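You operate a simulated robot arm through the tools that you are given. There is no shell and no other tool.

The job below is to be done with a simulated two-armed robot. You get a single attempt, and the scene is never put back.

Task
Test cup 1 under the plunger: 30 mm or less goes on GOOD, more on REMIX.
Fine: one drop; leave the plunger up, the slide out and the zero knob as it is.

Only the result counts: the job must be done as asked and must still hold three seconds after the hand-in. Knocking over, shifting, dropping, spilling or breaking anything else fails it.

Robot
Two 7-joint arms with two-finger parallel grippers on one trunk that stands fixed in place. Base frame: the origin is at the foot of the trunk, x ahead of it, y to its left, z up. Readings come in cm, rad, newtons and seconds.
The left shoulder is at [15.8, 17.1, 111.5], the right one opposite. With the tool pointing down near the work surface each hand reaches from about 48 to 96 cm from the base axis, measured 20 degrees to its own side. Payload 4.4 kg a hand.
Tool frame (each hand has its own): the origin (TCP) lies between the finger pads and is the grasp point; the fingertips stand 2.3 cm ahead of it; z points along the fingers, y is the line along which they close. Largest opening 9.4 cm; finger width 3.8, thickness 1; the body of the gripper, 5.4 by 9.6 cm, starts 3.9 cm behind the TCP.
Orientation is that of the tool frame in the base frame, as a unit quaternion [w, x, y, z]. With the fingers straight down and closing along the base's y, the tool's x points along the base's -x, its y along +y and its z along -z.

Tools
- The arms move only by the tool send_rows. It takes "left_moves", "right_moves" or both (then of equal length, played together; a hand with none holds still); each is a list of rows, each an object of numbers (a shift or turn left out is 0, a gripper value left out holds the last): "dx", "dy", "dz": the shift along the tool's x, y, z in units of 50 mm (1.0 is 50 mm); "ax", "ay", "az": the turn, a rotation vector about the tool's x, y, z in units of 4 degrees (1.0 is 4 degrees); "fingers": the closure, from 0 (fully open) to 1 (shut). In form: [{"dx": .., "dy": .., "dz": .., "ax": .., "ay": .., "az": .., "fingers": ..}, ...]. A call has 1 to 20 rows; each row shifts and turns the commanded pose from where the row before left it, along the tool's axes as they then stand. A call with a number of a shift or a turn outside -1 to 1 is refused whole. Each row takes 0.2 s and may step no farther than 5 cm and 0.15 rad from the row before; otherwise, or with a gripper value out of range, the whole call is refused. A pose out of reach is approached as far as the arm can. The call stops where the force on the tool passes 60 N (or 10 N more than at its start, if that is more) or the arm is blocked; 0.2 s more then pass. Each finger travels about 7.2 cm/s and halts on what it meets, pressing with about 32 N; the grip force reading is that of the motor and also rises with nothing between the fingers. The clock runs only during rows and for 0.2 s after the last one: add rows that do not move to give the fingers time. It gives the time, the measured TCP pose, the force on the tool (base axes), the opening and the grip force at its end, in the units of the frame above (readings bear some noise), with the torque about the TCP (base axes, N m) and any sound that the robot's microphone picked up, and new pictures: "show" is both (left out), scene, wrist or none (wrist: the cameras of the hands that moved).
- Cameras (640 x 400 px; columns grow to the right, rows downward): "scene" is now at [28.02, 3.52, 129.44]; the picture's right is [0.43, -0.90, 0.00], its down [-0.10, -0.05, -0.99] and it looks along [0.90, 0.42, -0.11] (base axes); focal length 214 px, centre (320, 200). "left" rides on the left gripper at [8.7, -1.6, -7.4] in its tool frame; the picture's right is [0.18, 0.98, 0.00], its down [-0.58, 0.11, -0.81] and it looks along [-0.79, 0.15, 0.59] (tool axes); focal length 243 px, centre (320, 200). "right" rides on the right gripper at [8.6, 1.6, -7.4] in its tool frame; the picture's right is [-0.18, 0.98, 0.00], its down [-0.58, -0.11, -0.81] and it looks along [-0.79, -0.15, 0.59] (tool axes); focal length 243 px, centre (320, 200). There is no depth. A picture from a camera that has moved, and an enlarged one, comes with that camera's place and axes in the base frame and with its lens.
- slide_trunk(by): slides the trunk up (or, below 0, down) by that many cm; the arms and the scene camera ride with it, the base frame stays. It gives what a move gives, with no picture.
- pan_tilt(pan, tilt): turns the head with the scene camera to pan (to the left, within 1.396 rad either way) and tilt (down, from -0.506 to 1.204), counted from straight ahead of the robot. It gives what a move gives, and a new picture of the scene camera.
- inspect(camera, box): a new picture of the part [left, top, right, bottom] of that camera's present view, enlarged. It takes no simulated time.
- close_job(): hands the job in; it is judged then, once.

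Nothing tells you positions but the pictures and the camera data. Unless the task says otherwise, let go and move clear before handing in.

The tools are called after ">>>" as a command line: name --argument value ..., lists and objects as JSON in quotes. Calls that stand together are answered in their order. send_rows: Moves the arms, as the interface text tells. Its arguments: {"type":"object","properties":{"left_moves":{"type":"array","items":{"type":"object","properties":{"dx":{"type":"number"},"dy":{"type":"number"},"dz":{"type":"number"},"ax":{"type":"number"},"ay":{"type":"number"},"az":{"type":"number"},"fingers":{"type":"number"}}}},"right_moves":{"type":"array","items":{"type":"object","properties":{"dx":{"type":"number"},"dy":{"type":"number"},"dz":{"type":"number"},"ax":{"type":"number"},"ay":{"type":"number"},"az":{"type":"number"},"fingers":{"type":"number"}}}},"show":{"type":"string","enum":["both","scene","wrist","none"]}},"required":[]} The other tools are called the same way: slide_trunk (by) slides the trunk up or down; pan_tilt (pan, tilt) turns the head that bears the scene camera; inspect (camera, box) takes an enlarged picture of a part of a camera's view; close_job () hands the job in.

At the start:

```text
clock: 0.0
left_tcp_pos: [48.25, 40.31, 123.15]
left_tool_rot: [0.0, 0.0, 1.0, 0.0]
left_ft_force: [0.4, -0.5, -1.4]
left_moment: [0.04, -0.03, 0.0]
left_grip_width: 9.39
left_finger_force: 0.0
right_tcp_pos: [45.79, -3.45, 129.08]
right_tool_rot: [0.0, 0.0, 1.0, 0.001]
right_ft_force: [0.5, -0.1, 0.8]
right_moment: [-0.01, 0.01, 0.01]
right_grip_width: 9.38
right_finger_force: 0.0
trunk travel left (down, up): [-13.1, 25.7]
head pan, tilt: [0.44, 0.113]
```

scene: 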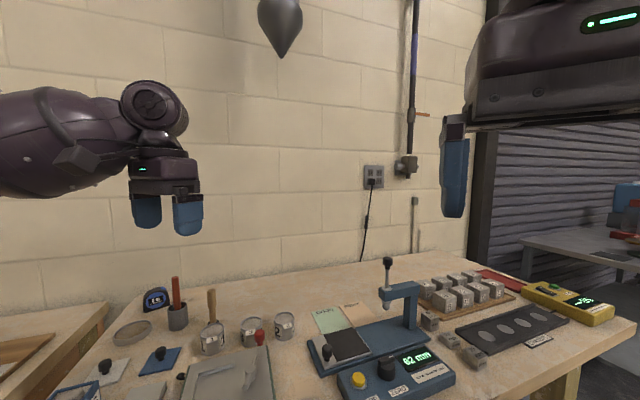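
right: 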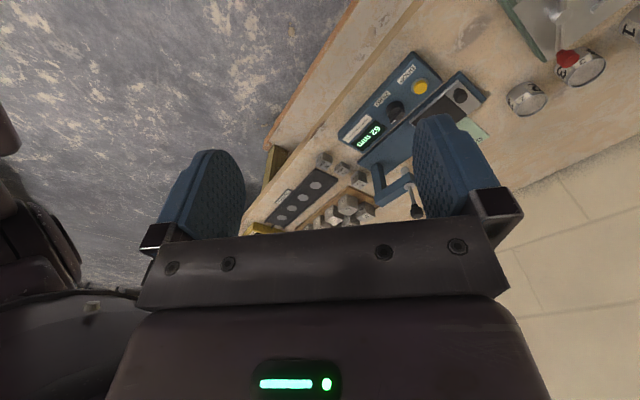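
left: 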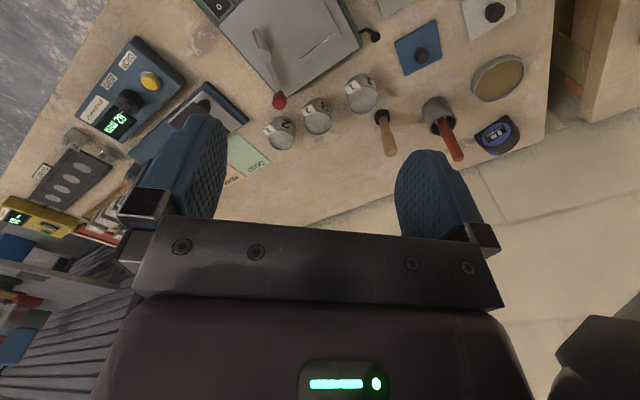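

I see a bench with a blue plunger tester (display "62 mm"), three cups, GOOD/REMIX pads, and other gear. I'll look closer before moving anything.

>>> inspect --camera "scene" --box '[300, 240, 480, 400]'

>>> inspect --camera "scene" --box '[180, 280, 340, 400]'

>>> inspect --camera "left" --box '[60, 20, 300, 200]'

>>> inspect --camera "right" --box '[300, 30, 640, 240]'

>>> inspect --camera "left" --box '[240, 40, 480, 190]'

```text
2.50 times, centred on (390, 320) of scene
camera zoom: at [28.02, 3.52, 129.44], right [0.43, -0.9, 0.0], down [-0.1, -0.05, -0.99], along [0.9, 0.42, -0.11], focal length 536 px, centre (145, -100)
```

zoom: 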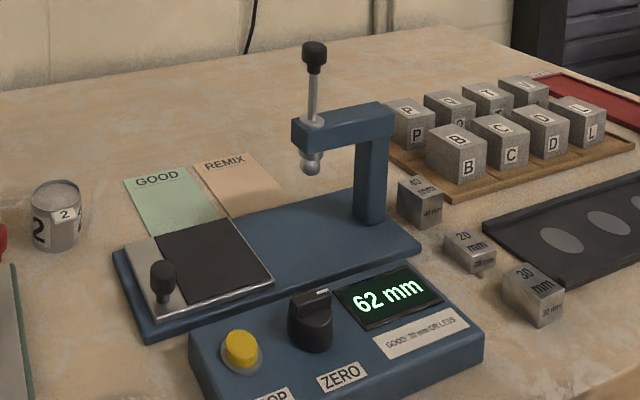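

```text
3.33 times, centred on (260, 340) of scene
camera zoom: at [28.02, 3.52, 129.44], right [0.43, -0.9, 0.0], down [-0.1, -0.05, -0.99], along [0.9, 0.42, -0.11], focal length 715 px, centre (520, -267)
```

zoom: 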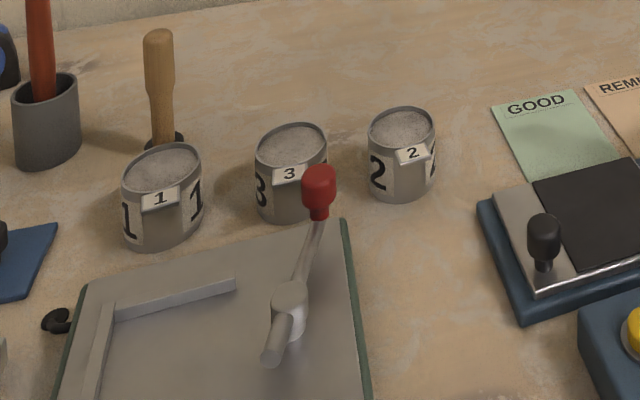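

```text
2.22 times, centred on (180, 110) of left
camera zoom: at [39.57, 38.62, 130.56], right [-0.19, 0.98, 0.0], down [0.58, 0.11, 0.81], along [0.79, 0.15, -0.59], focal length 539 px, centre (631, 400)
```

zoom: 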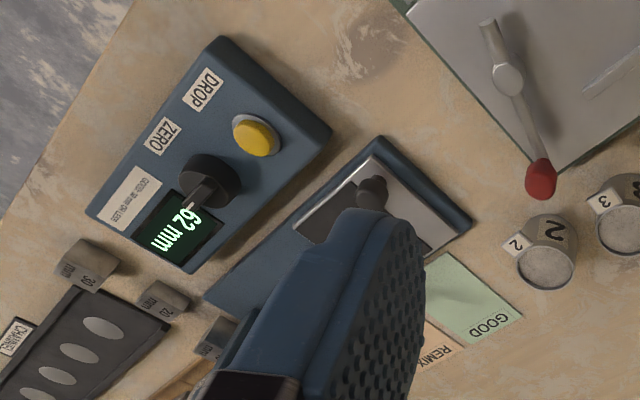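

```text
1.88 times, centred on (470, 135) of right
camera zoom: at [37.09, -1.93, 136.54], right [0.18, 0.98, 0.0], down [0.58, -0.11, 0.81], along [0.79, -0.15, -0.59], focal length 457 px, centre (38, 322)
```

zoom: 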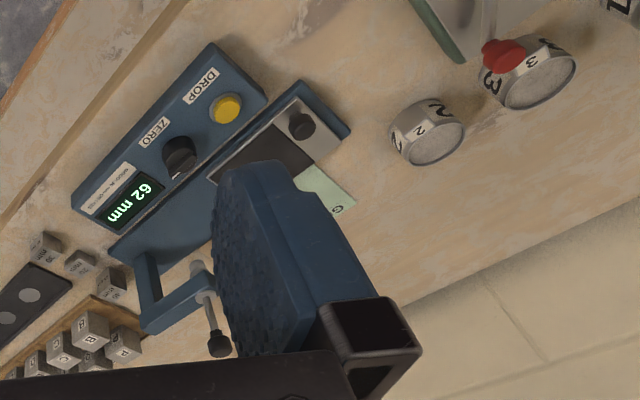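

```text
2.67 times, centred on (360, 115) of left
camera zoom: at [39.57, 38.62, 130.56], right [-0.19, 0.98, 0.0], down [0.58, 0.11, 0.81], along [0.79, 0.15, -0.59], focal length 647 px, centre (213, 427)
```

zoom: 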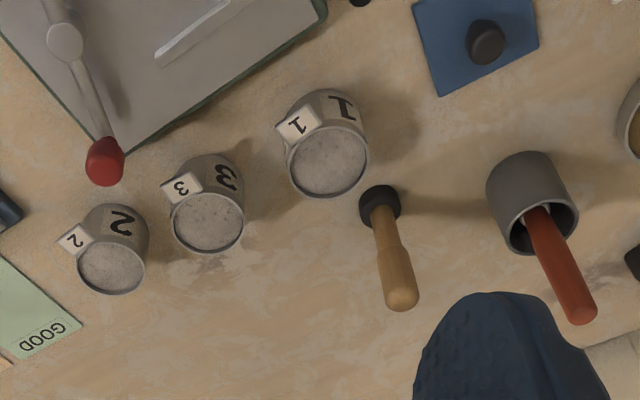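

Cup 1 lies at roughly (63, 51, 86). I'll tilt the head down for a better view of the tester and the pads.

>>> pan_tilt --pan 0.3 --tilt 0.75

```text
clock: 1.0
left_tcp_pos: [48.18, 40.29, 123.09]
left_tool_rot: [0.0, -0.001, 1.0, 0.0]
left_ft_force: [0.1, -0.1, -0.5]
left_moment: [-0.01, 0.01, 0.02]
left_grip_width: 9.39
left_finger_force: 0.1
right_tcp_pos: [45.87, -3.52, 129.03]
right_tool_rot: [0.0, 0.001, 1.0, 0.0]
right_ft_force: [0.2, -0.1, 0.4]
right_moment: [-0.03, 0.04, -0.02]
right_grip_width: 9.41
right_finger_force: 0.0
trunk travel left (down, up): [-13.1, 25.7]
head pan, tilt: [0.3, 0.75]
camera scene: at [27.59, 2.04, 123.67], right [0.3, -0.96, 0.0], down [-0.65, -0.2, -0.73], along [0.7, 0.22, -0.68], focal length 214 px, centre (320, 200)
```

scene: 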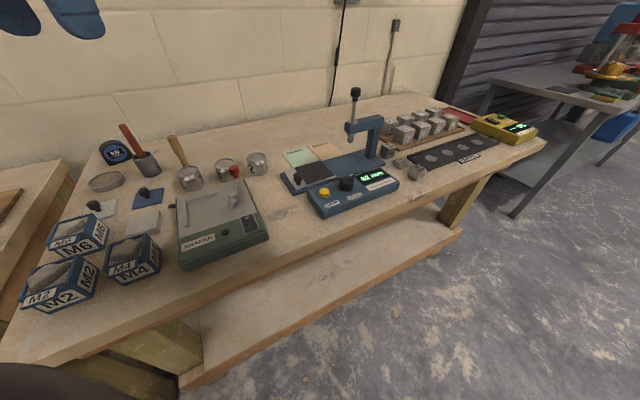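

The bench is fully visible now. I'll zoom in on the tester, the pads and cup 1.

>>> inspect --camera "scene" --box '[270, 80, 430, 220]'

>>> inspect --camera "scene" --box '[150, 120, 300, 220]'

```text
2.86 times, centred on (350, 150) of scene
camera zoom: at [27.59, 2.04, 123.67], right [0.3, -0.96, 0.0], down [-0.65, -0.2, -0.73], along [0.7, 0.22, -0.68], focal length 613 px, centre (234, 343)
```

zoom: 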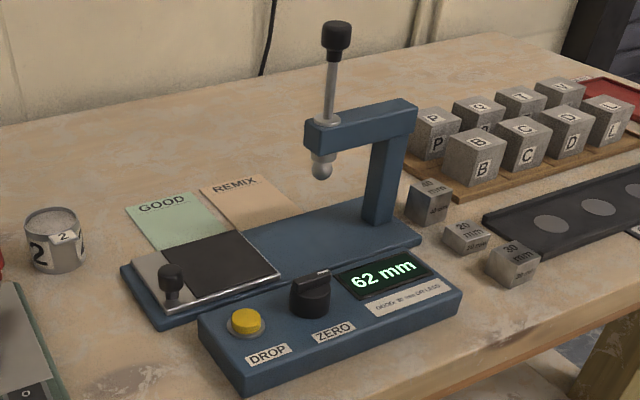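

```text
4.00 times, centred on (225, 170) of scene
camera zoom: at [27.59, 2.04, 123.67], right [0.3, -0.96, 0.0], down [-0.65, -0.2, -0.73], along [0.7, 0.22, -0.68], focal length 858 px, centre (700, 320)
```

zoom: 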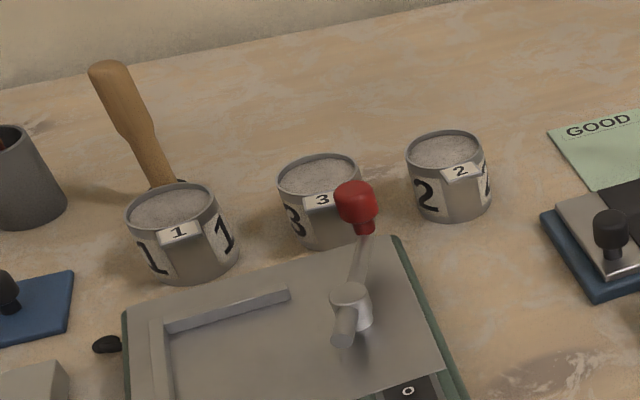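

Estimates: cup 1's rim centre is at about (63, 51, 89), the slide plate at (77, 19, 86), and the plunger axis near (84, 10). The pads lie behind the slide. I'll bring both hands closer, still well above everything, for sharper wrist views.

>>> send_rows --left_moves '[{"dx": -0.3, "dy": 0.3, "dz": 0.6}, {"dx": -0.3, "dy": 0.3, "dz": 0.6}, {"dx": -0.3, "dy": 0.3, "dz": 0.6}, {"dx": -0.3, "dy": 0.3, "dz": 0.6}, {"dx": -0.3, "dy": 0.3, "dz": 0.6}, {"dx": -0.3, "dy": 0.3, "dz": 0.6}, {}]' --right_moves '[{"dx": -0.5, "dy": 0.33, "dz": 0.3}, {"dx": -0.5, "dy": 0.33, "dz": 0.3}, {"dx": -0.5, "dy": 0.33, "dz": 0.3}, {"dx": -0.5, "dy": 0.33, "dz": 0.3}, {"dx": -0.5, "dy": 0.33, "dz": 0.3}, {"dx": -0.5, "dy": 0.33, "dz": 0.3}, {}]'

```text
clock: 2.6
left_tcp_pos: [57.02, 49.28, 105.57]
left_tool_rot: [0.001, -0.001, 1.0, 0.0]
left_ft_force: [-0.1, 1.0, 0.1]
left_moment: [0.02, -0.02, 0.02]
left_grip_width: 9.41
left_finger_force: 0.0
right_tcp_pos: [60.74, 6.68, 120.15]
right_tool_rot: [0.001, 0.0, 1.0, 0.0]
right_ft_force: [0.5, -0.7, -0.6]
right_moment: [-0.02, -0.01, 0.03]
right_grip_width: 9.39
right_finger_force: 0.1
trunk travel left (down, up): [-13.1, 25.7]
head pan, tilt: [0.3, 0.75]
camera scene: at [27.48, 2.01, 123.72], right [0.3, -0.96, 0.0], down [-0.65, -0.2, -0.73], along [0.7, 0.22, -0.68], focal length 214 px, centre (320, 200)
camera right: at [52.08, 8.1, 127.65], right [0.18, 0.98, 0.0], down [0.58, -0.11, 0.81], along [0.79, -0.15, -0.59], focal length 243 px, centre (320, 200)
camera left: at [48.35, 47.68, 112.92], right [-0.18, 0.98, 0.0], down [0.58, 0.11, 0.81], along [0.79, 0.15, -0.59], focal length 243 px, centre (320, 200)
```

scene: 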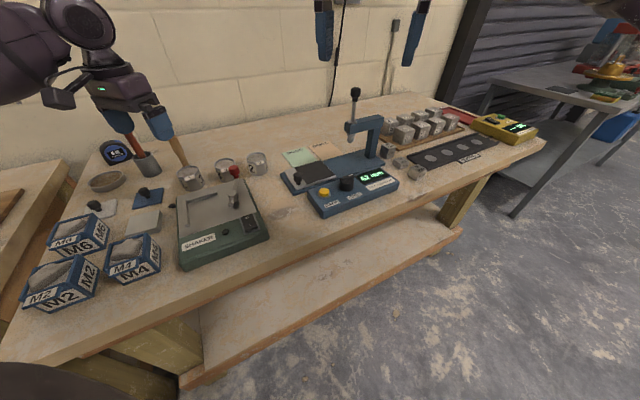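
right: 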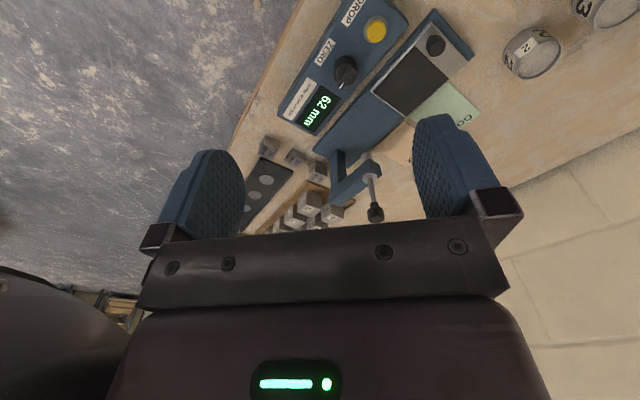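
left: 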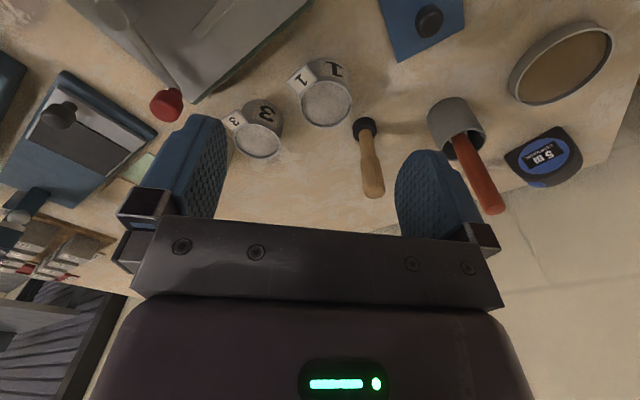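

The wrist views are clearer now. I'll zoom in on cup 1 from the left hand and on the tester from the right hand.

>>> inspect --camera "left" --box '[220, 40, 400, 200]'

>>> inspect --camera "right" --box '[270, 0, 490, 140]'

>>> inspect --camera "right" --box '[240, 100, 440, 235]'

>>> inspect --camera "left" --box '[0, 60, 200, 240]'

```text
2.50 times, centred on (310, 120) of left
camera zoom: at [48.35, 47.68, 112.92], right [-0.18, 0.98, 0.0], down [0.58, 0.11, 0.81], along [0.79, 0.15, -0.59], focal length 606 px, centre (345, 400)
```

zoom: 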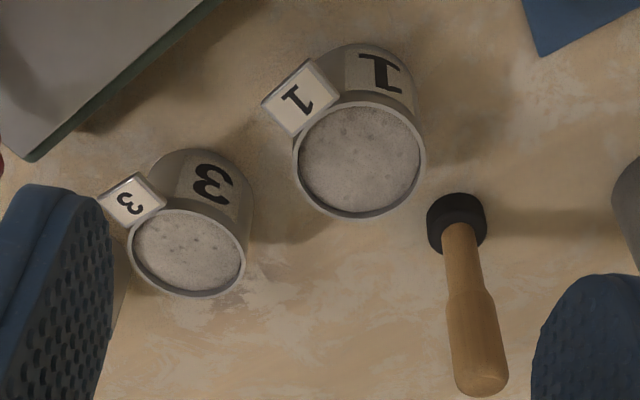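

```text
2.86 times, centred on (380, 70) of right
camera zoom: at [52.08, 8.1, 127.65], right [0.18, 0.98, 0.0], down [0.58, -0.11, 0.81], along [0.79, -0.15, -0.59], focal length 693 px, centre (149, 571)
```

zoom: 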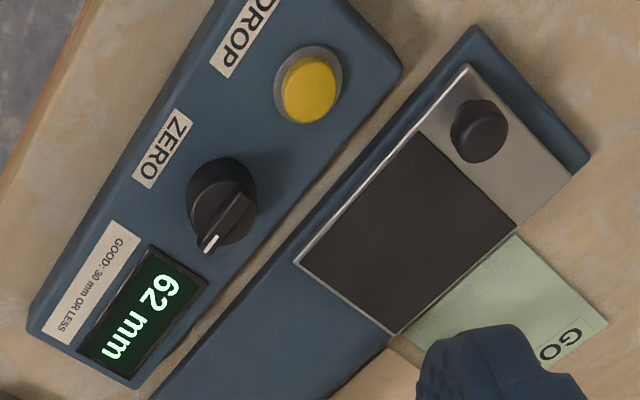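

```text
2.96 times, centred on (340, 168) of right
camera zoom: at [52.08, 8.1, 127.65], right [0.18, 0.98, 0.0], down [0.58, -0.11, 0.81], along [0.79, -0.15, -0.59], focal length 719 px, centre (261, 296)
```

zoom: 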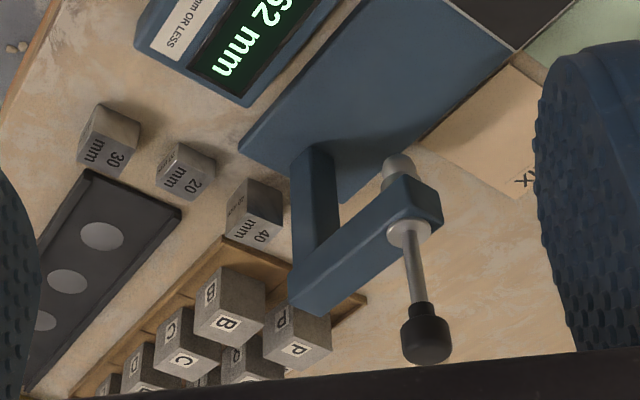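

```text
2.22 times, centred on (100, 150) of left
camera zoom: at [48.35, 47.68, 112.92], right [-0.18, 0.98, 0.0], down [0.58, 0.11, 0.81], along [0.79, 0.15, -0.59], focal length 539 px, centre (809, 311)
```

zoom: 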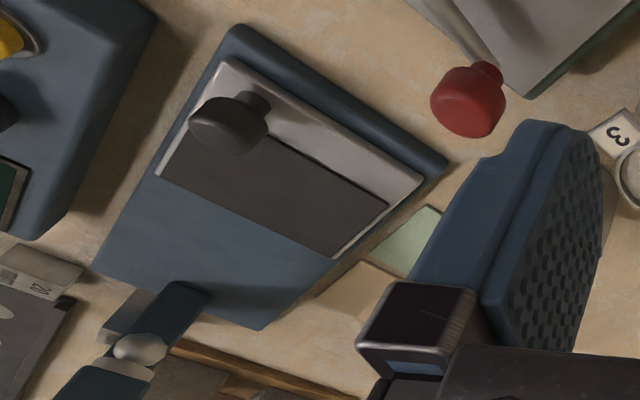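

Cup 1 is at about (63.0, 51.1), with its rim at z≈89 and the bench at z≈84.4. A tag sticks out on its near-right side, with the mallet behind-left and cup 3 behind-right. I'll centre above it and yaw about 34° so the fingers miss the tag, the mallet and cup 3.

>>> send_rows --left_moves '[{"dx": -0.598, "dy": 0.182}, {"dx": -0.598, "dy": 0.182}, {"az": -0.945}, {"az": -0.945}, {"az": -0.945}, {"az": -0.945}, {"az": -0.945}, {"az": -0.945}, {"az": -0.945}, {"az": -0.945}, {"az": -0.945, "fingers": 0.12}, {"dz": 0.7}, {}]'

```text
clock: 5.4
left_tcp_pos: [62.99, 51.15, 101.56]
left_tool_rot: [0.0, -0.293, 0.956, 0.0]
left_ft_force: [-0.5, 0.0, 0.4]
left_moment: [-0.01, 0.01, 0.02]
left_grip_width: 8.28
left_finger_force: 0.1
right_tcp_pos: [60.73, 6.57, 120.18]
right_tool_rot: [0.0, 0.0, 1.0, 0.0]
right_ft_force: [-0.3, -0.5, -0.2]
right_moment: [0.03, 0.01, -0.01]
right_grip_width: 9.4
right_finger_force: 0.1
trunk travel left (down, up): [-13.1, 25.7]
head pan, tilt: [0.3, 0.75]
camera scene: at [27.51, 2.02, 123.7], right [0.3, -0.96, 0.0], down [-0.65, -0.2, -0.73], along [0.7, 0.22, -0.68], focal length 214 px, centre (320, 200)
camera left: at [56.87, 44.91, 108.98], right [-0.7, 0.71, 0.0], down [0.42, 0.42, 0.81], along [0.57, 0.57, -0.59], focal length 243 px, centre (320, 200)
```

scene: 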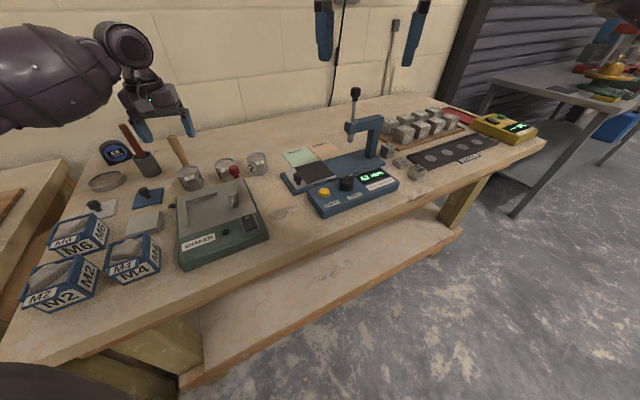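
left: 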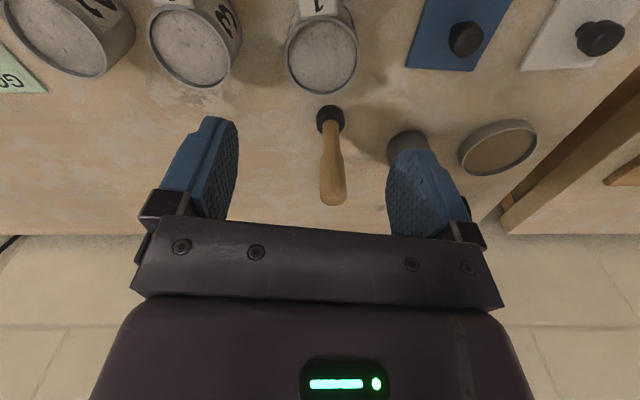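

Alignment over cup 1 checks out. I'll descend most of the way and check clearances before the last part.

>>> send_rows --left_moves '[{"dz": 0.7}, {"dz": 0.7}, {"dz": 0.7}, {}]'

>>> inspect --camera "scene" --box '[110, 80, 270, 220]'

```text
clock: 6.4
left_tcp_pos: [63.3, 50.94, 91.13]
left_tool_rot: [0.001, -0.293, 0.956, 0.001]
left_ft_force: [-1.0, 0.4, 0.7]
left_moment: [-0.02, 0.01, 0.02]
left_grip_width: 8.28
left_finger_force: 0.0
right_tcp_pos: [60.8, 6.7, 119.94]
right_tool_rot: [0.0, 0.0, 1.0, 0.0]
right_ft_force: [0.2, -0.1, -0.4]
right_moment: [0.0, -0.02, -0.01]
right_grip_width: 9.41
right_finger_force: 0.1
trunk travel left (down, up): [-13.1, 25.7]
head pan, tilt: [0.3, 0.75]
camera scene: at [27.53, 2.02, 123.69], right [0.3, -0.96, 0.0], down [-0.65, -0.2, -0.73], along [0.7, 0.22, -0.68], focal length 214 px, centre (320, 200)
camera left: at [57.04, 44.59, 98.57], right [-0.7, 0.71, 0.0], down [0.42, 0.42, 0.81], along [0.57, 0.57, -0.59], focal length 243 px, centre (320, 200)
```

scene: 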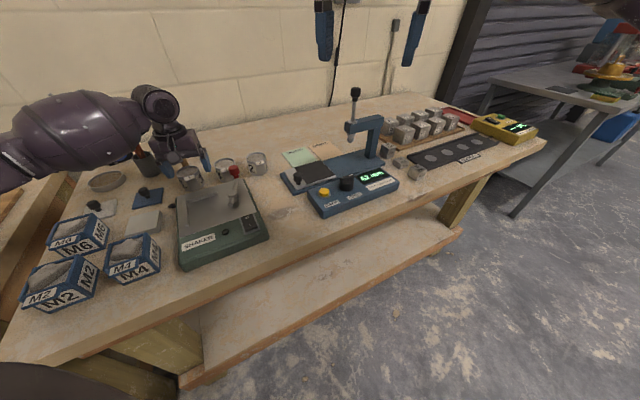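
left: 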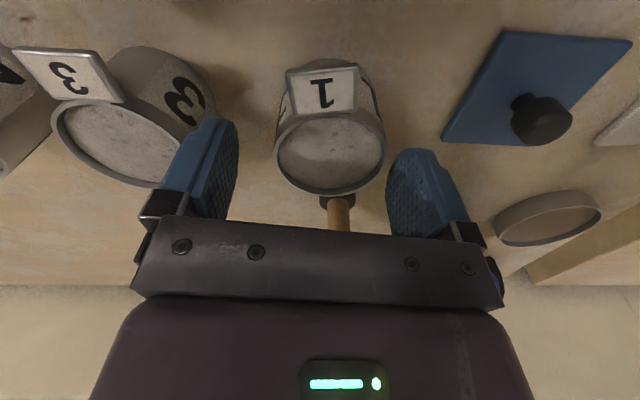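

```text
2.86 times, centred on (190, 150) of scene
camera zoom: at [27.53, 2.02, 123.69], right [0.3, -0.96, 0.0], down [-0.65, -0.2, -0.73], along [0.7, 0.22, -0.68], focal length 613 px, centre (691, 343)
```

zoom: 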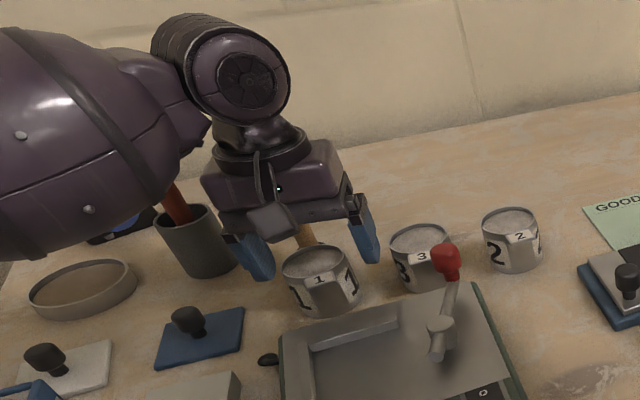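

The cup sits slightly toward +y of the finger midpoint, so I'll correct by 0.45 cm and lower to grasp height. Then I'll close.

>>> send_rows --left_moves '[{"dy": 0.09}, {"dz": 0.37}, {"dz": 0.37}, {}]'

```text
clock: 7.4
left_tcp_pos: [63.06, 51.33, 87.43]
left_tool_rot: [0.001, -0.293, 0.956, 0.0]
left_ft_force: [-0.5, 0.3, 0.5]
left_moment: [0.01, 0.0, 0.0]
left_grip_width: 8.26
left_finger_force: 0.1
right_tcp_pos: [60.95, 6.61, 120.04]
right_tool_rot: [-0.001, 0.0, 1.0, 0.0]
right_ft_force: [0.0, 0.2, -0.3]
right_moment: [0.03, 0.02, 0.01]
right_grip_width: 9.41
right_finger_force: 0.0
trunk travel left (down, up): [-13.1, 25.7]
head pan, tilt: [0.3, 0.75]
camera scene: at [27.56, 2.04, 123.68], right [0.3, -0.96, 0.0], down [-0.65, -0.2, -0.73], along [0.7, 0.22, -0.68], focal length 214 px, centre (320, 200)
camera left: at [56.78, 45.14, 94.91], right [-0.7, 0.71, 0.0], down [0.42, 0.42, 0.81], along [0.57, 0.57, -0.59], focal length 243 px, centre (320, 200)
```

scene: 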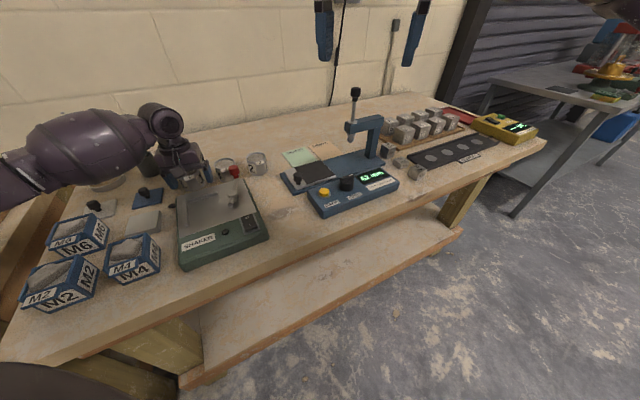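
left: 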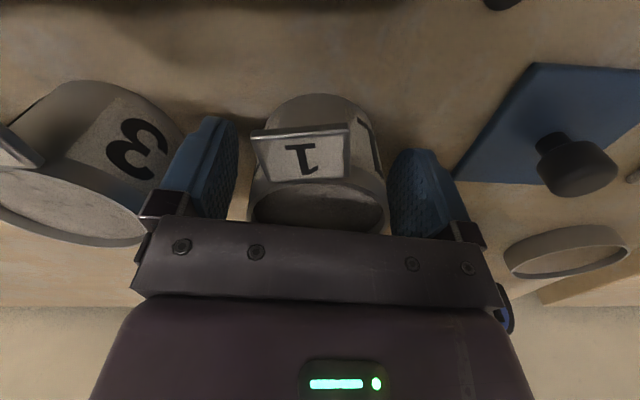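

The fingers straddle the cup and the tag is clear of them, so I'll close and hold.

>>> send_rows --left_moves '[{"fingers": 0.3}, {"fingers": 0.45}, {"fingers": 0.7}, {"fingers": 1.0}, {}, {}]' --show "wrist"

```text
clock: 8.8
left_tcp_pos: [62.92, 51.42, 87.53]
left_tool_rot: [-0.001, -0.294, 0.956, 0.001]
left_ft_force: [0.7, -1.3, -0.1]
left_moment: [0.05, -0.01, 0.0]
left_grip_width: 5.53
left_finger_force: 31.8
right_tcp_pos: [60.8, 6.65, 120.05]
right_tool_rot: [0.0, 0.0, 1.0, 0.001]
right_ft_force: [0.0, 0.2, -0.5]
right_moment: [0.01, 0.01, 0.02]
right_grip_width: 9.41
right_finger_force: 0.1
trunk travel left (down, up): [-13.1, 25.7]
head pan, tilt: [0.3, 0.75]
camera left: at [56.79, 45.11, 94.9], right [-0.7, 0.71, 0.0], down [0.42, 0.42, 0.81], along [0.57, 0.57, -0.59], focal length 243 px, centre (320, 200)
```

left: 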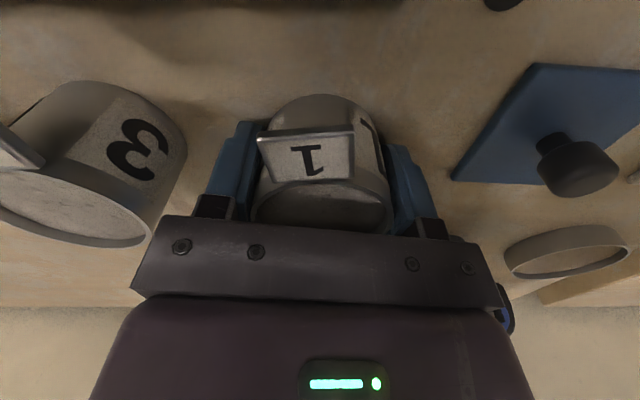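

Grip is firm at 5.5 cm and 32 N. I'll lift straight up slowly, then check.

>>> send_rows --left_moves '[{"dz": -0.2}, {"dz": -0.4}, {"dz": -0.6}, {"dz": -0.6}, {"dz": -0.6}, {"dz": -0.4}, {}]'

```text
clock: 10.4
left_tcp_pos: [62.81, 51.48, 101.28]
left_tool_rot: [0.001, -0.293, 0.956, 0.0]
left_ft_force: [0.3, -0.4, -1.5]
left_moment: [0.02, 0.01, -0.02]
left_grip_width: 5.52
left_finger_force: 32.0
right_tcp_pos: [60.93, 6.55, 120.01]
right_tool_rot: [0.0, 0.0, 1.0, 0.0]
right_ft_force: [-0.7, -0.2, -0.2]
right_moment: [0.01, -0.02, 0.0]
right_grip_width: 9.41
right_finger_force: 0.1
trunk travel left (down, up): [-13.1, 25.7]
head pan, tilt: [0.3, 0.75]
camera scene: at [27.63, 2.06, 123.64], right [0.3, -0.96, 0.0], down [-0.65, -0.2, -0.73], along [0.7, 0.22, -0.68], focal length 214 px, centre (320, 200)
camera left: at [56.6, 45.36, 108.74], right [-0.7, 0.71, 0.0], down [0.42, 0.42, 0.81], along [0.57, 0.57, -0.59], focal length 243 px, centre (320, 200)
```

scene: 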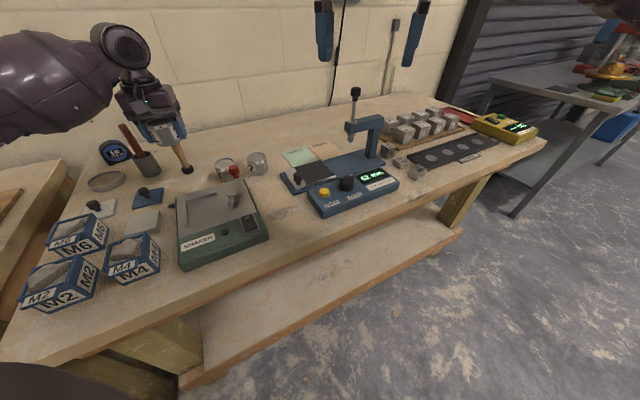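
left: 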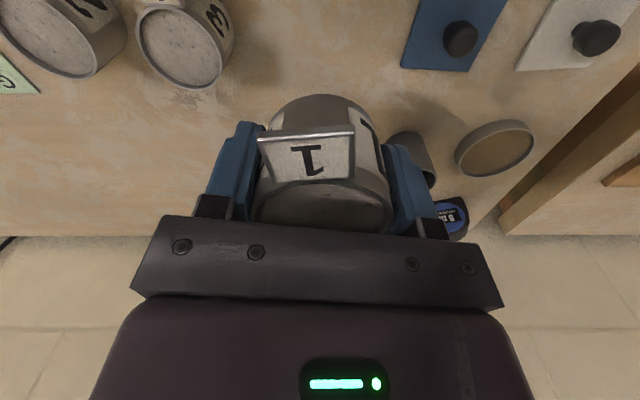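

Cup 1 is held securely. I'll carry it across at z≈101 to above the slide plate, and move the right hand out of the way at the same time.

>>> send_rows --left_moves '[{"dx": 0.0535, "dy": -0.3}, {"dx": 0.0892, "dy": -0.5}, {"dx": 0.107, "dy": -0.6}, {"dx": 0.107, "dy": -0.6}, {"dx": 0.107, "dy": -0.6}, {"dx": 0.107, "dy": -0.6}, {"dx": 0.107, "dy": -0.6}, {"dx": 0.107, "dy": -0.6}, {"dx": 0.107, "dy": -0.6}, {"dx": 0.107, "dy": -0.6}, {"dx": 0.0892, "dy": -0.5}, {"dx": 0.0714, "dy": -0.4}, {"dx": 0.0706, "dy": -0.396}, {}]' --right_moves '[{"dx": 0.2, "dy": -0.5}, {"dx": 0.2, "dy": -0.5}, {"dx": 0.2, "dy": -0.5}, {"dx": 0.2, "dy": -0.5}, {"dx": 0.2, "dy": -0.5}, {"dx": 0.2, "dy": -0.5}, {"dx": 0.2, "dy": -0.5}, {"dx": 0.2, "dy": -0.5}, {}, {}, {}, {}, {}, {}]'

```text
clock: 13.4
left_tcp_pos: [77.17, 19.26, 101.31]
left_tool_rot: [0.0, -0.294, 0.956, -0.001]
left_ft_force: [-0.4, -0.3, -2.9]
left_moment: [-0.01, -0.01, 0.01]
left_grip_width: 5.53
left_finger_force: 32.0
right_tcp_pos: [52.93, -13.32, 120.01]
right_tool_rot: [0.0, 0.0, 1.0, 0.0]
right_ft_force: [0.0, 0.8, 0.4]
right_moment: [0.03, 0.0, 0.01]
right_grip_width: 9.39
right_finger_force: 0.1
trunk travel left (down, up): [-13.1, 25.7]
head pan, tilt: [0.3, 0.75]
camera scene: at [27.61, 2.05, 123.66], right [0.3, -0.96, 0.0], down [-0.65, -0.2, -0.73], along [0.7, 0.22, -0.68], focal length 214 px, centre (320, 200)
camera right: at [44.23, -11.93, 127.53], right [0.18, 0.98, 0.0], down [0.58, -0.11, 0.81], along [0.79, -0.15, -0.59], focal length 243 px, centre (320, 200)
camera left: at [70.89, 13.14, 108.82], right [-0.7, 0.71, 0.0], down [0.42, 0.42, 0.81], along [0.57, 0.57, -0.59], focal length 243 px, centre (320, 200)
```

scene: 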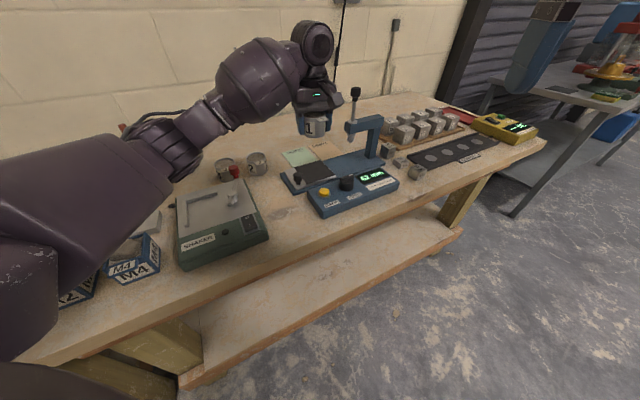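
right: 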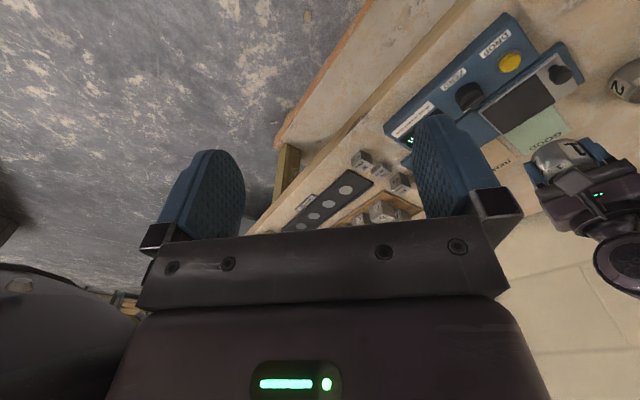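
left: 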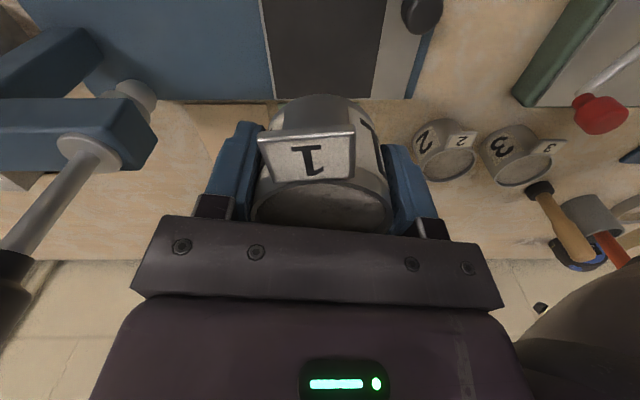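

The plate centre is confirmed at about (77, 19.4) and the TCP is right above it. I'll lower part-way and check the forearm against the shaker handle.

>>> send_rows --left_moves '[{"dz": 0.3}, {"dz": 0.5}, {"dz": 0.5}, {"dz": 0.4}, {}]'

>>> inspect --camera "scene" --box '[200, 60, 420, 220]'

```text
clock: 14.6
left_tcp_pos: [77.24, 19.55, 93.02]
left_tool_rot: [0.0, -0.293, 0.956, 0.0]
left_ft_force: [-1.1, 0.9, -3.3]
left_moment: [0.01, 0.02, 0.02]
left_grip_width: 5.54
left_finger_force: 32.5
right_tcp_pos: [52.97, -13.31, 120.04]
right_tool_rot: [0.0, 0.0, 1.0, -0.001]
right_ft_force: [0.3, -0.1, 0.0]
right_moment: [0.0, -0.02, 0.01]
right_grip_width: 9.37
right_finger_force: 0.0
trunk travel left (down, up): [-13.1, 25.7]
head pan, tilt: [0.3, 0.75]
camera scene: at [27.57, 2.04, 123.68], right [0.3, -0.96, 0.0], down [-0.65, -0.2, -0.73], along [0.7, 0.22, -0.68], focal length 214 px, centre (320, 200)
camera left: at [70.95, 13.33, 100.44], right [-0.7, 0.71, 0.0], down [0.42, 0.42, 0.81], along [0.57, 0.57, -0.59], focal length 243 px, centre (320, 200)
```

scene: 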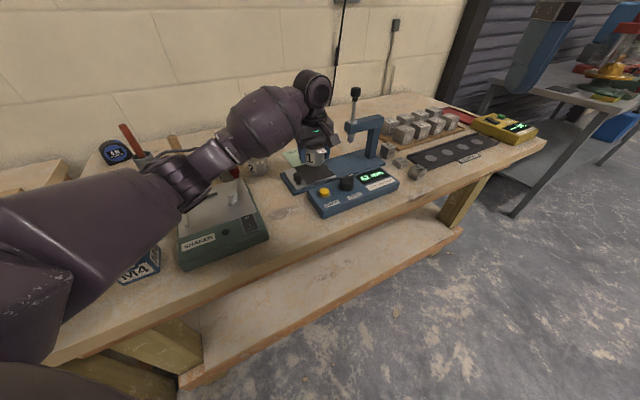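
left: 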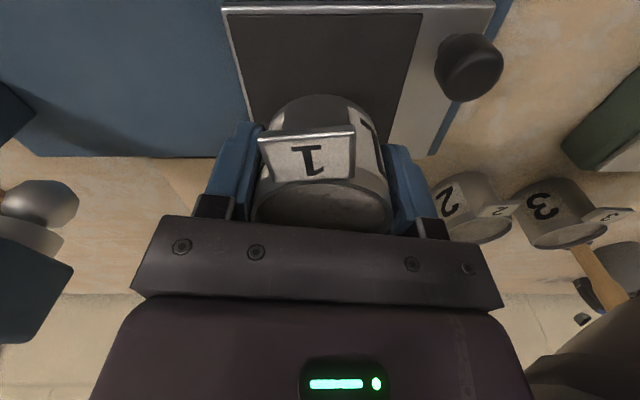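

```text
2.50 times, centred on (310, 140) of scene
camera zoom: at [27.57, 2.04, 123.68], right [0.3, -0.96, 0.0], down [-0.65, -0.2, -0.73], along [0.7, 0.22, -0.68], focal length 536 px, centre (345, 350)
```

zoom: 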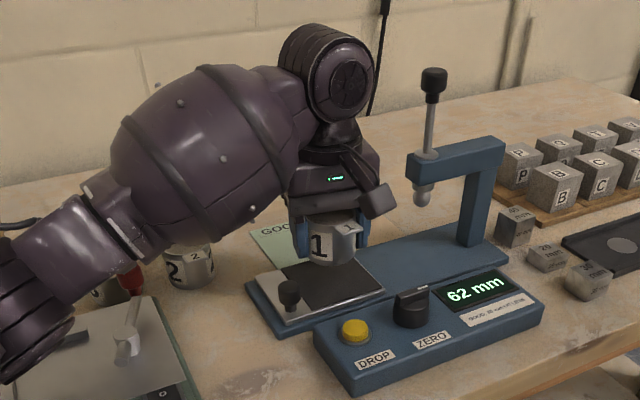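

The forearm is close to the shaker's red handle in this view, and I can't judge the gap. I'll turn the right hand in place so its camera looks at the left arm from the side.

>>> send_rows --right_moves '[{"az": -1}, {"az": -1}, {"az": -1}, {"az": -1}, {"az": -1}, {"az": -1}, {"az": -1}, {"az": -1}, {"az": -1}, {"az": -1}, {"az": -1}, {"az": -1}, {"az": -1}, {"az": -1}, {}]' --show "wrist"

```text
clock: 17.8
left_tcp_pos: [77.22, 19.53, 93.01]
left_tool_rot: [0.0, -0.293, 0.956, 0.001]
left_ft_force: [0.0, -0.1, -3.7]
left_moment: [0.02, -0.02, -0.01]
left_grip_width: 5.54
left_finger_force: 31.9
right_tcp_pos: [52.78, -13.49, 120.11]
right_tool_rot: [0.001, -0.469, 0.883, 0.0]
right_ft_force: [0.1, -0.1, -0.6]
right_moment: [0.02, -0.03, -0.02]
right_grip_width: 9.39
right_finger_force: 0.0
trunk travel left (down, up): [-13.1, 25.7]
head pan, tilt: [0.3, 0.75]
camera right: at [46.63, -19.89, 127.55], right [-0.71, 0.7, 0.0], down [0.42, 0.42, 0.81], along [0.57, 0.57, -0.59], focal length 243 px, centre (320, 200)
```

right: 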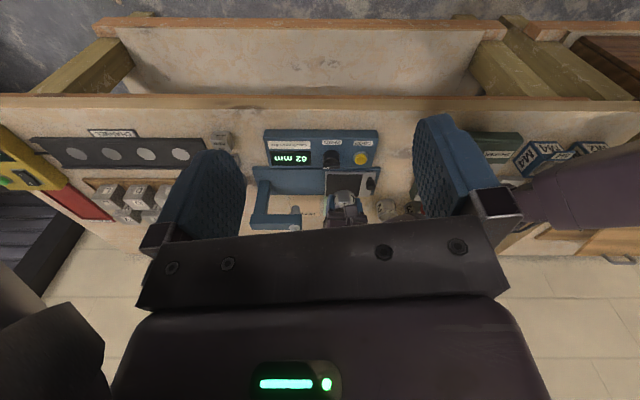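

The arm is behind the right finger, so I'll turn a bit further.

>>> send_rows --right_moves '[{"az": -1}, {"az": -1}, {"az": -1}, {"az": -1}, {"az": -1}, {"az": -1}, {"az": -1}, {}]' --show "wrist"

>>> inspect --camera "right" --box '[200, 80, 480, 250]'

```text
clock: 19.6
left_tcp_pos: [77.14, 19.59, 92.9]
left_tool_rot: [0.0, -0.293, 0.956, -0.001]
left_ft_force: [-0.2, -0.2, -3.2]
left_moment: [0.0, -0.02, 0.05]
left_grip_width: 5.53
left_finger_force: 32.3
right_tcp_pos: [52.02, -12.94, 119.92]
right_tool_rot: [0.0, -0.669, 0.744, 0.0]
right_ft_force: [1.0, 0.2, 0.7]
right_moment: [0.03, 0.0, -0.04]
right_grip_width: 9.37
right_finger_force: 0.2
right hand out of reach, approached as far as the arm can: row 7
trunk travel left (down, up): [-13.1, 25.7]
head pan, tilt: [0.3, 0.75]
camera right: at [49.42, -21.54, 127.39], right [-0.96, 0.29, 0.0], down [0.17, 0.57, 0.81], along [0.23, 0.77, -0.59], focal length 243 px, centre (320, 200)
```

right: 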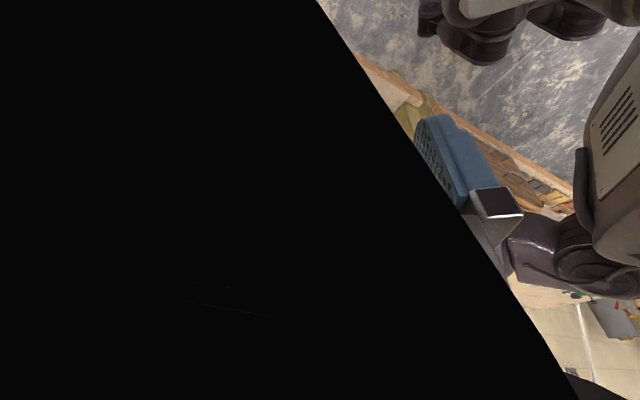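

```text
2.29 times, centred on (340, 165) of right
camera zoom: at [49.42, -21.54, 127.39], right [-0.96, 0.29, 0.0], down [0.17, 0.57, 0.81], along [0.23, 0.77, -0.59], focal length 555 px, centre (274, 280)
```

zoom: 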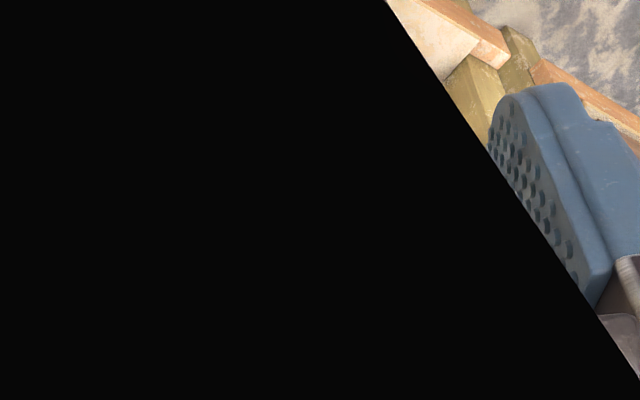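

That view is blocked by the right arm itself, so I'll turn it back. Then I'll raise the trunk to lift the left elbow away from the shaker handle before finishing the placement.

>>> send_rows --right_moves '[{"az": 1}, {"az": 1}, {"az": 1}, {"az": 1}, {"az": 1}, {"az": 1}, {"az": 1}, {"az": 1}, {"az": 1}, {"az": 1}, {"az": 1}, {"az": 1}, {"az": 1}, {"az": 1}, {"az": 1}, {"az": 1}, {"az": 1}, {"az": 1}, {"az": 1}, {"az": 1}]' --show "none"

>>> slide_trunk --by 8

>>> inspect --camera "scene" --box '[0, 0, 640, 400]'

```text
clock: 23.8
left_tcp_pos: [77.23, 19.46, 92.91]
left_tool_rot: [0.0, -0.293, 0.956, 0.0]
left_ft_force: [0.9, 0.1, -2.3]
left_moment: [0.02, -0.02, 0.03]
left_grip_width: 5.55
left_finger_force: 32.1
right_tcp_pos: [51.97, -13.03, 119.77]
right_tool_rot: [0.0, -0.034, 0.999, 0.0]
right_ft_force: [0.0, -0.2, 0.5]
right_moment: [-0.03, -0.02, 0.0]
right_grip_width: 9.4
right_finger_force: 0.1
trunk travel left (down, up): [-13.1, 25.7]
head pan, tilt: [0.3, 0.75]
```

```text
clock: 25.0
left_tcp_pos: [77.36, 19.53, 100.66]
left_tool_rot: [-0.001, -0.293, 0.956, 0.001]
left_ft_force: [0.1, 0.1, -3.3]
left_moment: [0.0, -0.03, 0.01]
left_grip_width: 5.53
left_finger_force: 31.6
right_tcp_pos: [52.18, -13.07, 127.66]
right_tool_rot: [-0.002, -0.035, 0.999, 0.0]
right_ft_force: [0.2, -0.1, -1.5]
right_moment: [-0.03, 0.04, -0.01]
right_grip_width: 9.38
right_finger_force: 0.0
trunk travel left (down, up): [-21.1, 17.7]
head pan, tilt: [0.3, 0.75]
```

```text
1.00 times, centred on (320, 200) of scene (not enlarged: the box is as wide or as high as the picture)
camera zoom: at [20.01, 2.05, 132.75], right [0.3, -0.96, 0.0], down [-0.65, -0.2, -0.73], along [0.7, 0.22, -0.68], focal length 214 px, centre (320, 200)
```

zoom: 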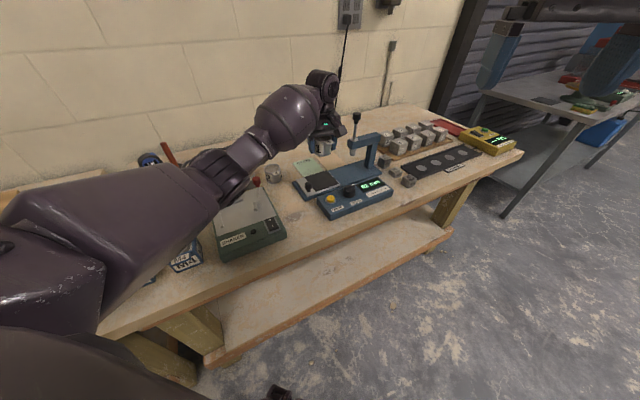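

The trunk is up 8 cm with the cup still held. I'll lower the hand back to about z=93 and compare the forearm with the red handle.

>>> send_rows --left_moves '[{"dz": 0.3}, {"dz": 0.5}, {"dz": 0.5}, {"dz": 0.24}, {}]' --show "none"

>>> inspect --camera "scene" --box '[140, 60, 420, 240]'

>>> inspect --camera "left" --box '[0, 0, 640, 400]'

```text
clock: 26.2
left_tcp_pos: [77.14, 19.32, 92.97]
left_tool_rot: [0.0, -0.293, 0.956, 0.001]
left_ft_force: [1.0, -0.4, -2.2]
left_moment: [0.04, -0.01, -0.03]
left_grip_width: 5.54
left_finger_force: 31.6
right_tcp_pos: [52.04, -12.99, 127.88]
right_tool_rot: [-0.002, -0.035, 0.999, 0.0]
right_ft_force: [1.1, 0.5, 0.3]
right_moment: [0.0, -0.02, 0.0]
right_grip_width: 9.41
right_finger_force: 0.2
trunk travel left (down, up): [-21.1, 17.7]
head pan, tilt: [0.3, 0.75]
```

```text
2.22 times, centred on (280, 150) of scene
camera zoom: at [19.79, 2.05, 132.84], right [0.3, -0.96, 0.0], down [-0.65, -0.2, -0.73], along [0.7, 0.22, -0.68], focal length 477 px, centre (409, 311)
```

zoom: 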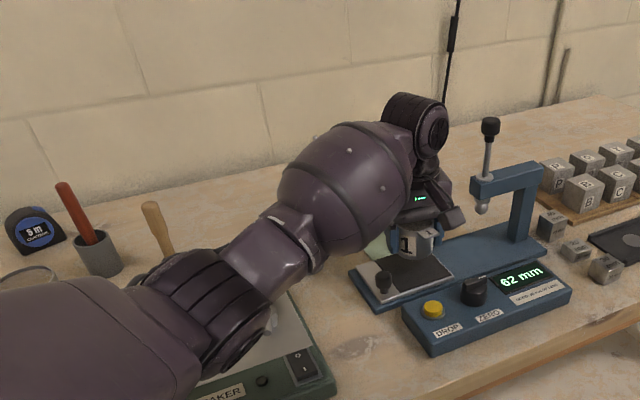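

```text
1.00 times, centred on (320, 200) of left (not enlarged: the box is as wide or as high as the picture)
camera zoom: at [70.91, 13.17, 100.48], right [-0.7, 0.71, 0.0], down [0.42, 0.42, 0.81], along [0.57, 0.57, -0.59], focal length 243 px, centre (320, 200)
```

zoom: 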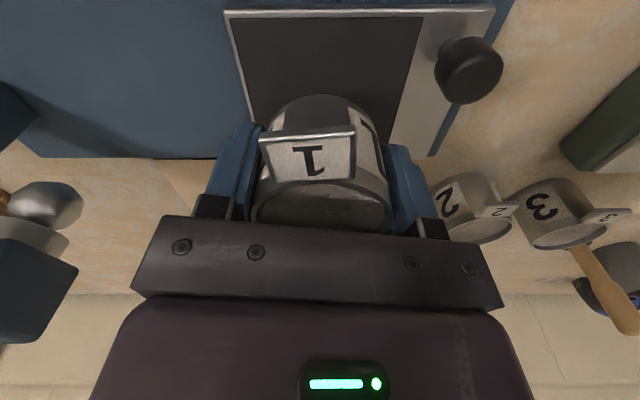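

The elbow has risen out of the left camera's view, so clearance is better. I'll lower to just above the plate, then feel for contact in small steps.

>>> send_rows --left_moves '[{"dz": 0.25}, {"dz": 0.25}, {}]' --show "both"

```text
clock: 27.0
left_tcp_pos: [77.12, 19.33, 90.75]
left_tool_rot: [0.0, -0.293, 0.956, 0.0]
left_ft_force: [-0.2, 0.4, -2.4]
left_moment: [0.04, -0.01, 0.03]
left_grip_width: 5.53
left_finger_force: 31.6
right_tcp_pos: [52.02, -12.96, 127.86]
right_tool_rot: [0.0, -0.035, 0.999, 0.0]
right_ft_force: [-1.0, -0.2, -0.5]
right_moment: [-0.01, 0.03, -0.02]
right_grip_width: 9.39
right_finger_force: 0.0
trunk travel left (down, up): [-21.1, 17.7]
head pan, tilt: [0.3, 0.75]
camera scene: at [19.79, 2.05, 132.83], right [0.3, -0.96, 0.0], down [-0.65, -0.2, -0.73], along [0.7, 0.22, -0.68], focal length 214 px, centre (320, 200)
camera left: at [70.91, 13.07, 98.26], right [-0.7, 0.71, 0.0], down [0.42, 0.42, 0.81], along [0.57, 0.57, -0.59], focal length 243 px, centre (320, 200)
```

scene: 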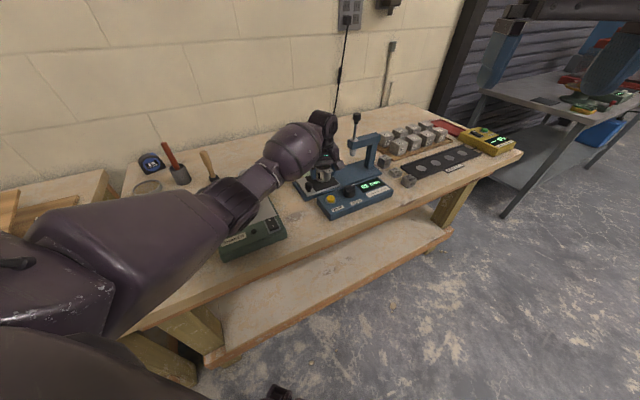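
left: 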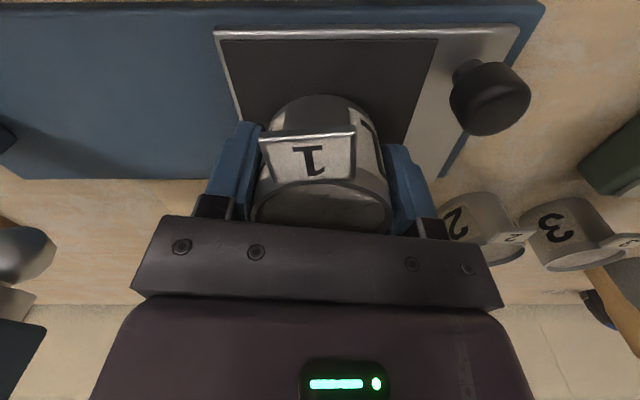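

>>> send_rows --left_moves '[{"dz": 0.06}, {"dz": 0.06}, {}]' --show "none"

>>> send_rows --left_moves '[{"dz": 0.05}, {}]' --show "none"

>>> send_rows --left_moves '[{"dz": 0.04}, {}]' --show "wrist"

```text
clock: 27.8
left_tcp_pos: [77.2, 19.59, 90.21]
left_tool_rot: [0.0, -0.294, 0.956, 0.0]
left_ft_force: [-0.1, 0.3, -3.4]
left_moment: [0.04, -0.01, 0.0]
left_grip_width: 5.5
left_finger_force: 32.5
right_tcp_pos: [51.98, -12.97, 127.93]
right_tool_rot: [0.0, -0.035, 0.999, 0.001]
right_ft_force: [0.3, 1.1, -0.7]
right_moment: [-0.01, 0.01, 0.02]
right_grip_width: 9.4
right_finger_force: 0.1
trunk travel left (down, up): [-21.1, 17.7]
head pan, tilt: [0.3, 0.75]
```

```text
clock: 28.4
left_tcp_pos: [77.11, 19.58, 89.77]
left_tool_rot: [0.0, -0.293, 0.956, 0.0]
left_ft_force: [0.5, -1.3, -2.6]
left_moment: [0.0, 0.03, 0.03]
left_grip_width: 5.53
left_finger_force: 32.3
right_tcp_pos: [52.02, -12.98, 127.83]
right_tool_rot: [0.0, -0.035, 0.999, 0.0]
right_ft_force: [0.0, 0.1, -0.1]
right_moment: [0.01, -0.01, -0.03]
right_grip_width: 9.39
right_finger_force: 0.1
trunk travel left (down, up): [-21.1, 17.7]
head pan, tilt: [0.3, 0.75]
```

```text
clock: 29.0
left_tcp_pos: [77.17, 19.63, 89.73]
left_tool_rot: [0.0, -0.294, 0.956, 0.0]
left_ft_force: [0.5, 0.2, -3.2]
left_moment: [-0.04, 0.0, -0.02]
left_grip_width: 5.53
left_finger_force: 31.8
right_tcp_pos: [52.02, -13.14, 127.93]
right_tool_rot: [0.0, -0.035, 0.999, 0.0]
right_ft_force: [-0.3, 0.1, 0.0]
right_moment: [-0.01, -0.02, 0.0]
right_grip_width: 9.39
right_finger_force: 0.1
trunk travel left (down, up): [-21.1, 17.7]
head pan, tilt: [0.3, 0.75]
camera left: at [70.94, 13.25, 97.13], right [-0.7, 0.71, 0.0], down [0.42, 0.42, 0.81], along [0.57, 0.57, -0.59], focal length 243 px, centre (320, 200)
```

left: 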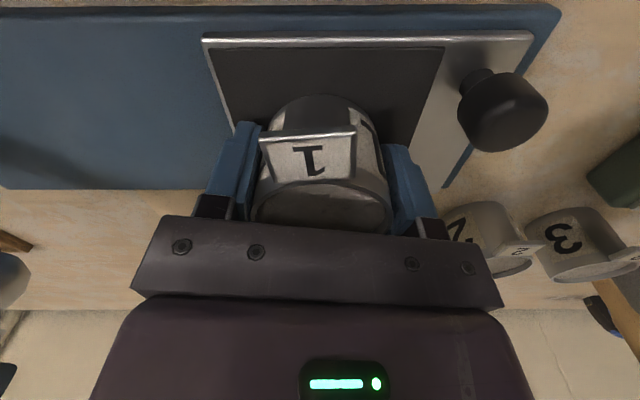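

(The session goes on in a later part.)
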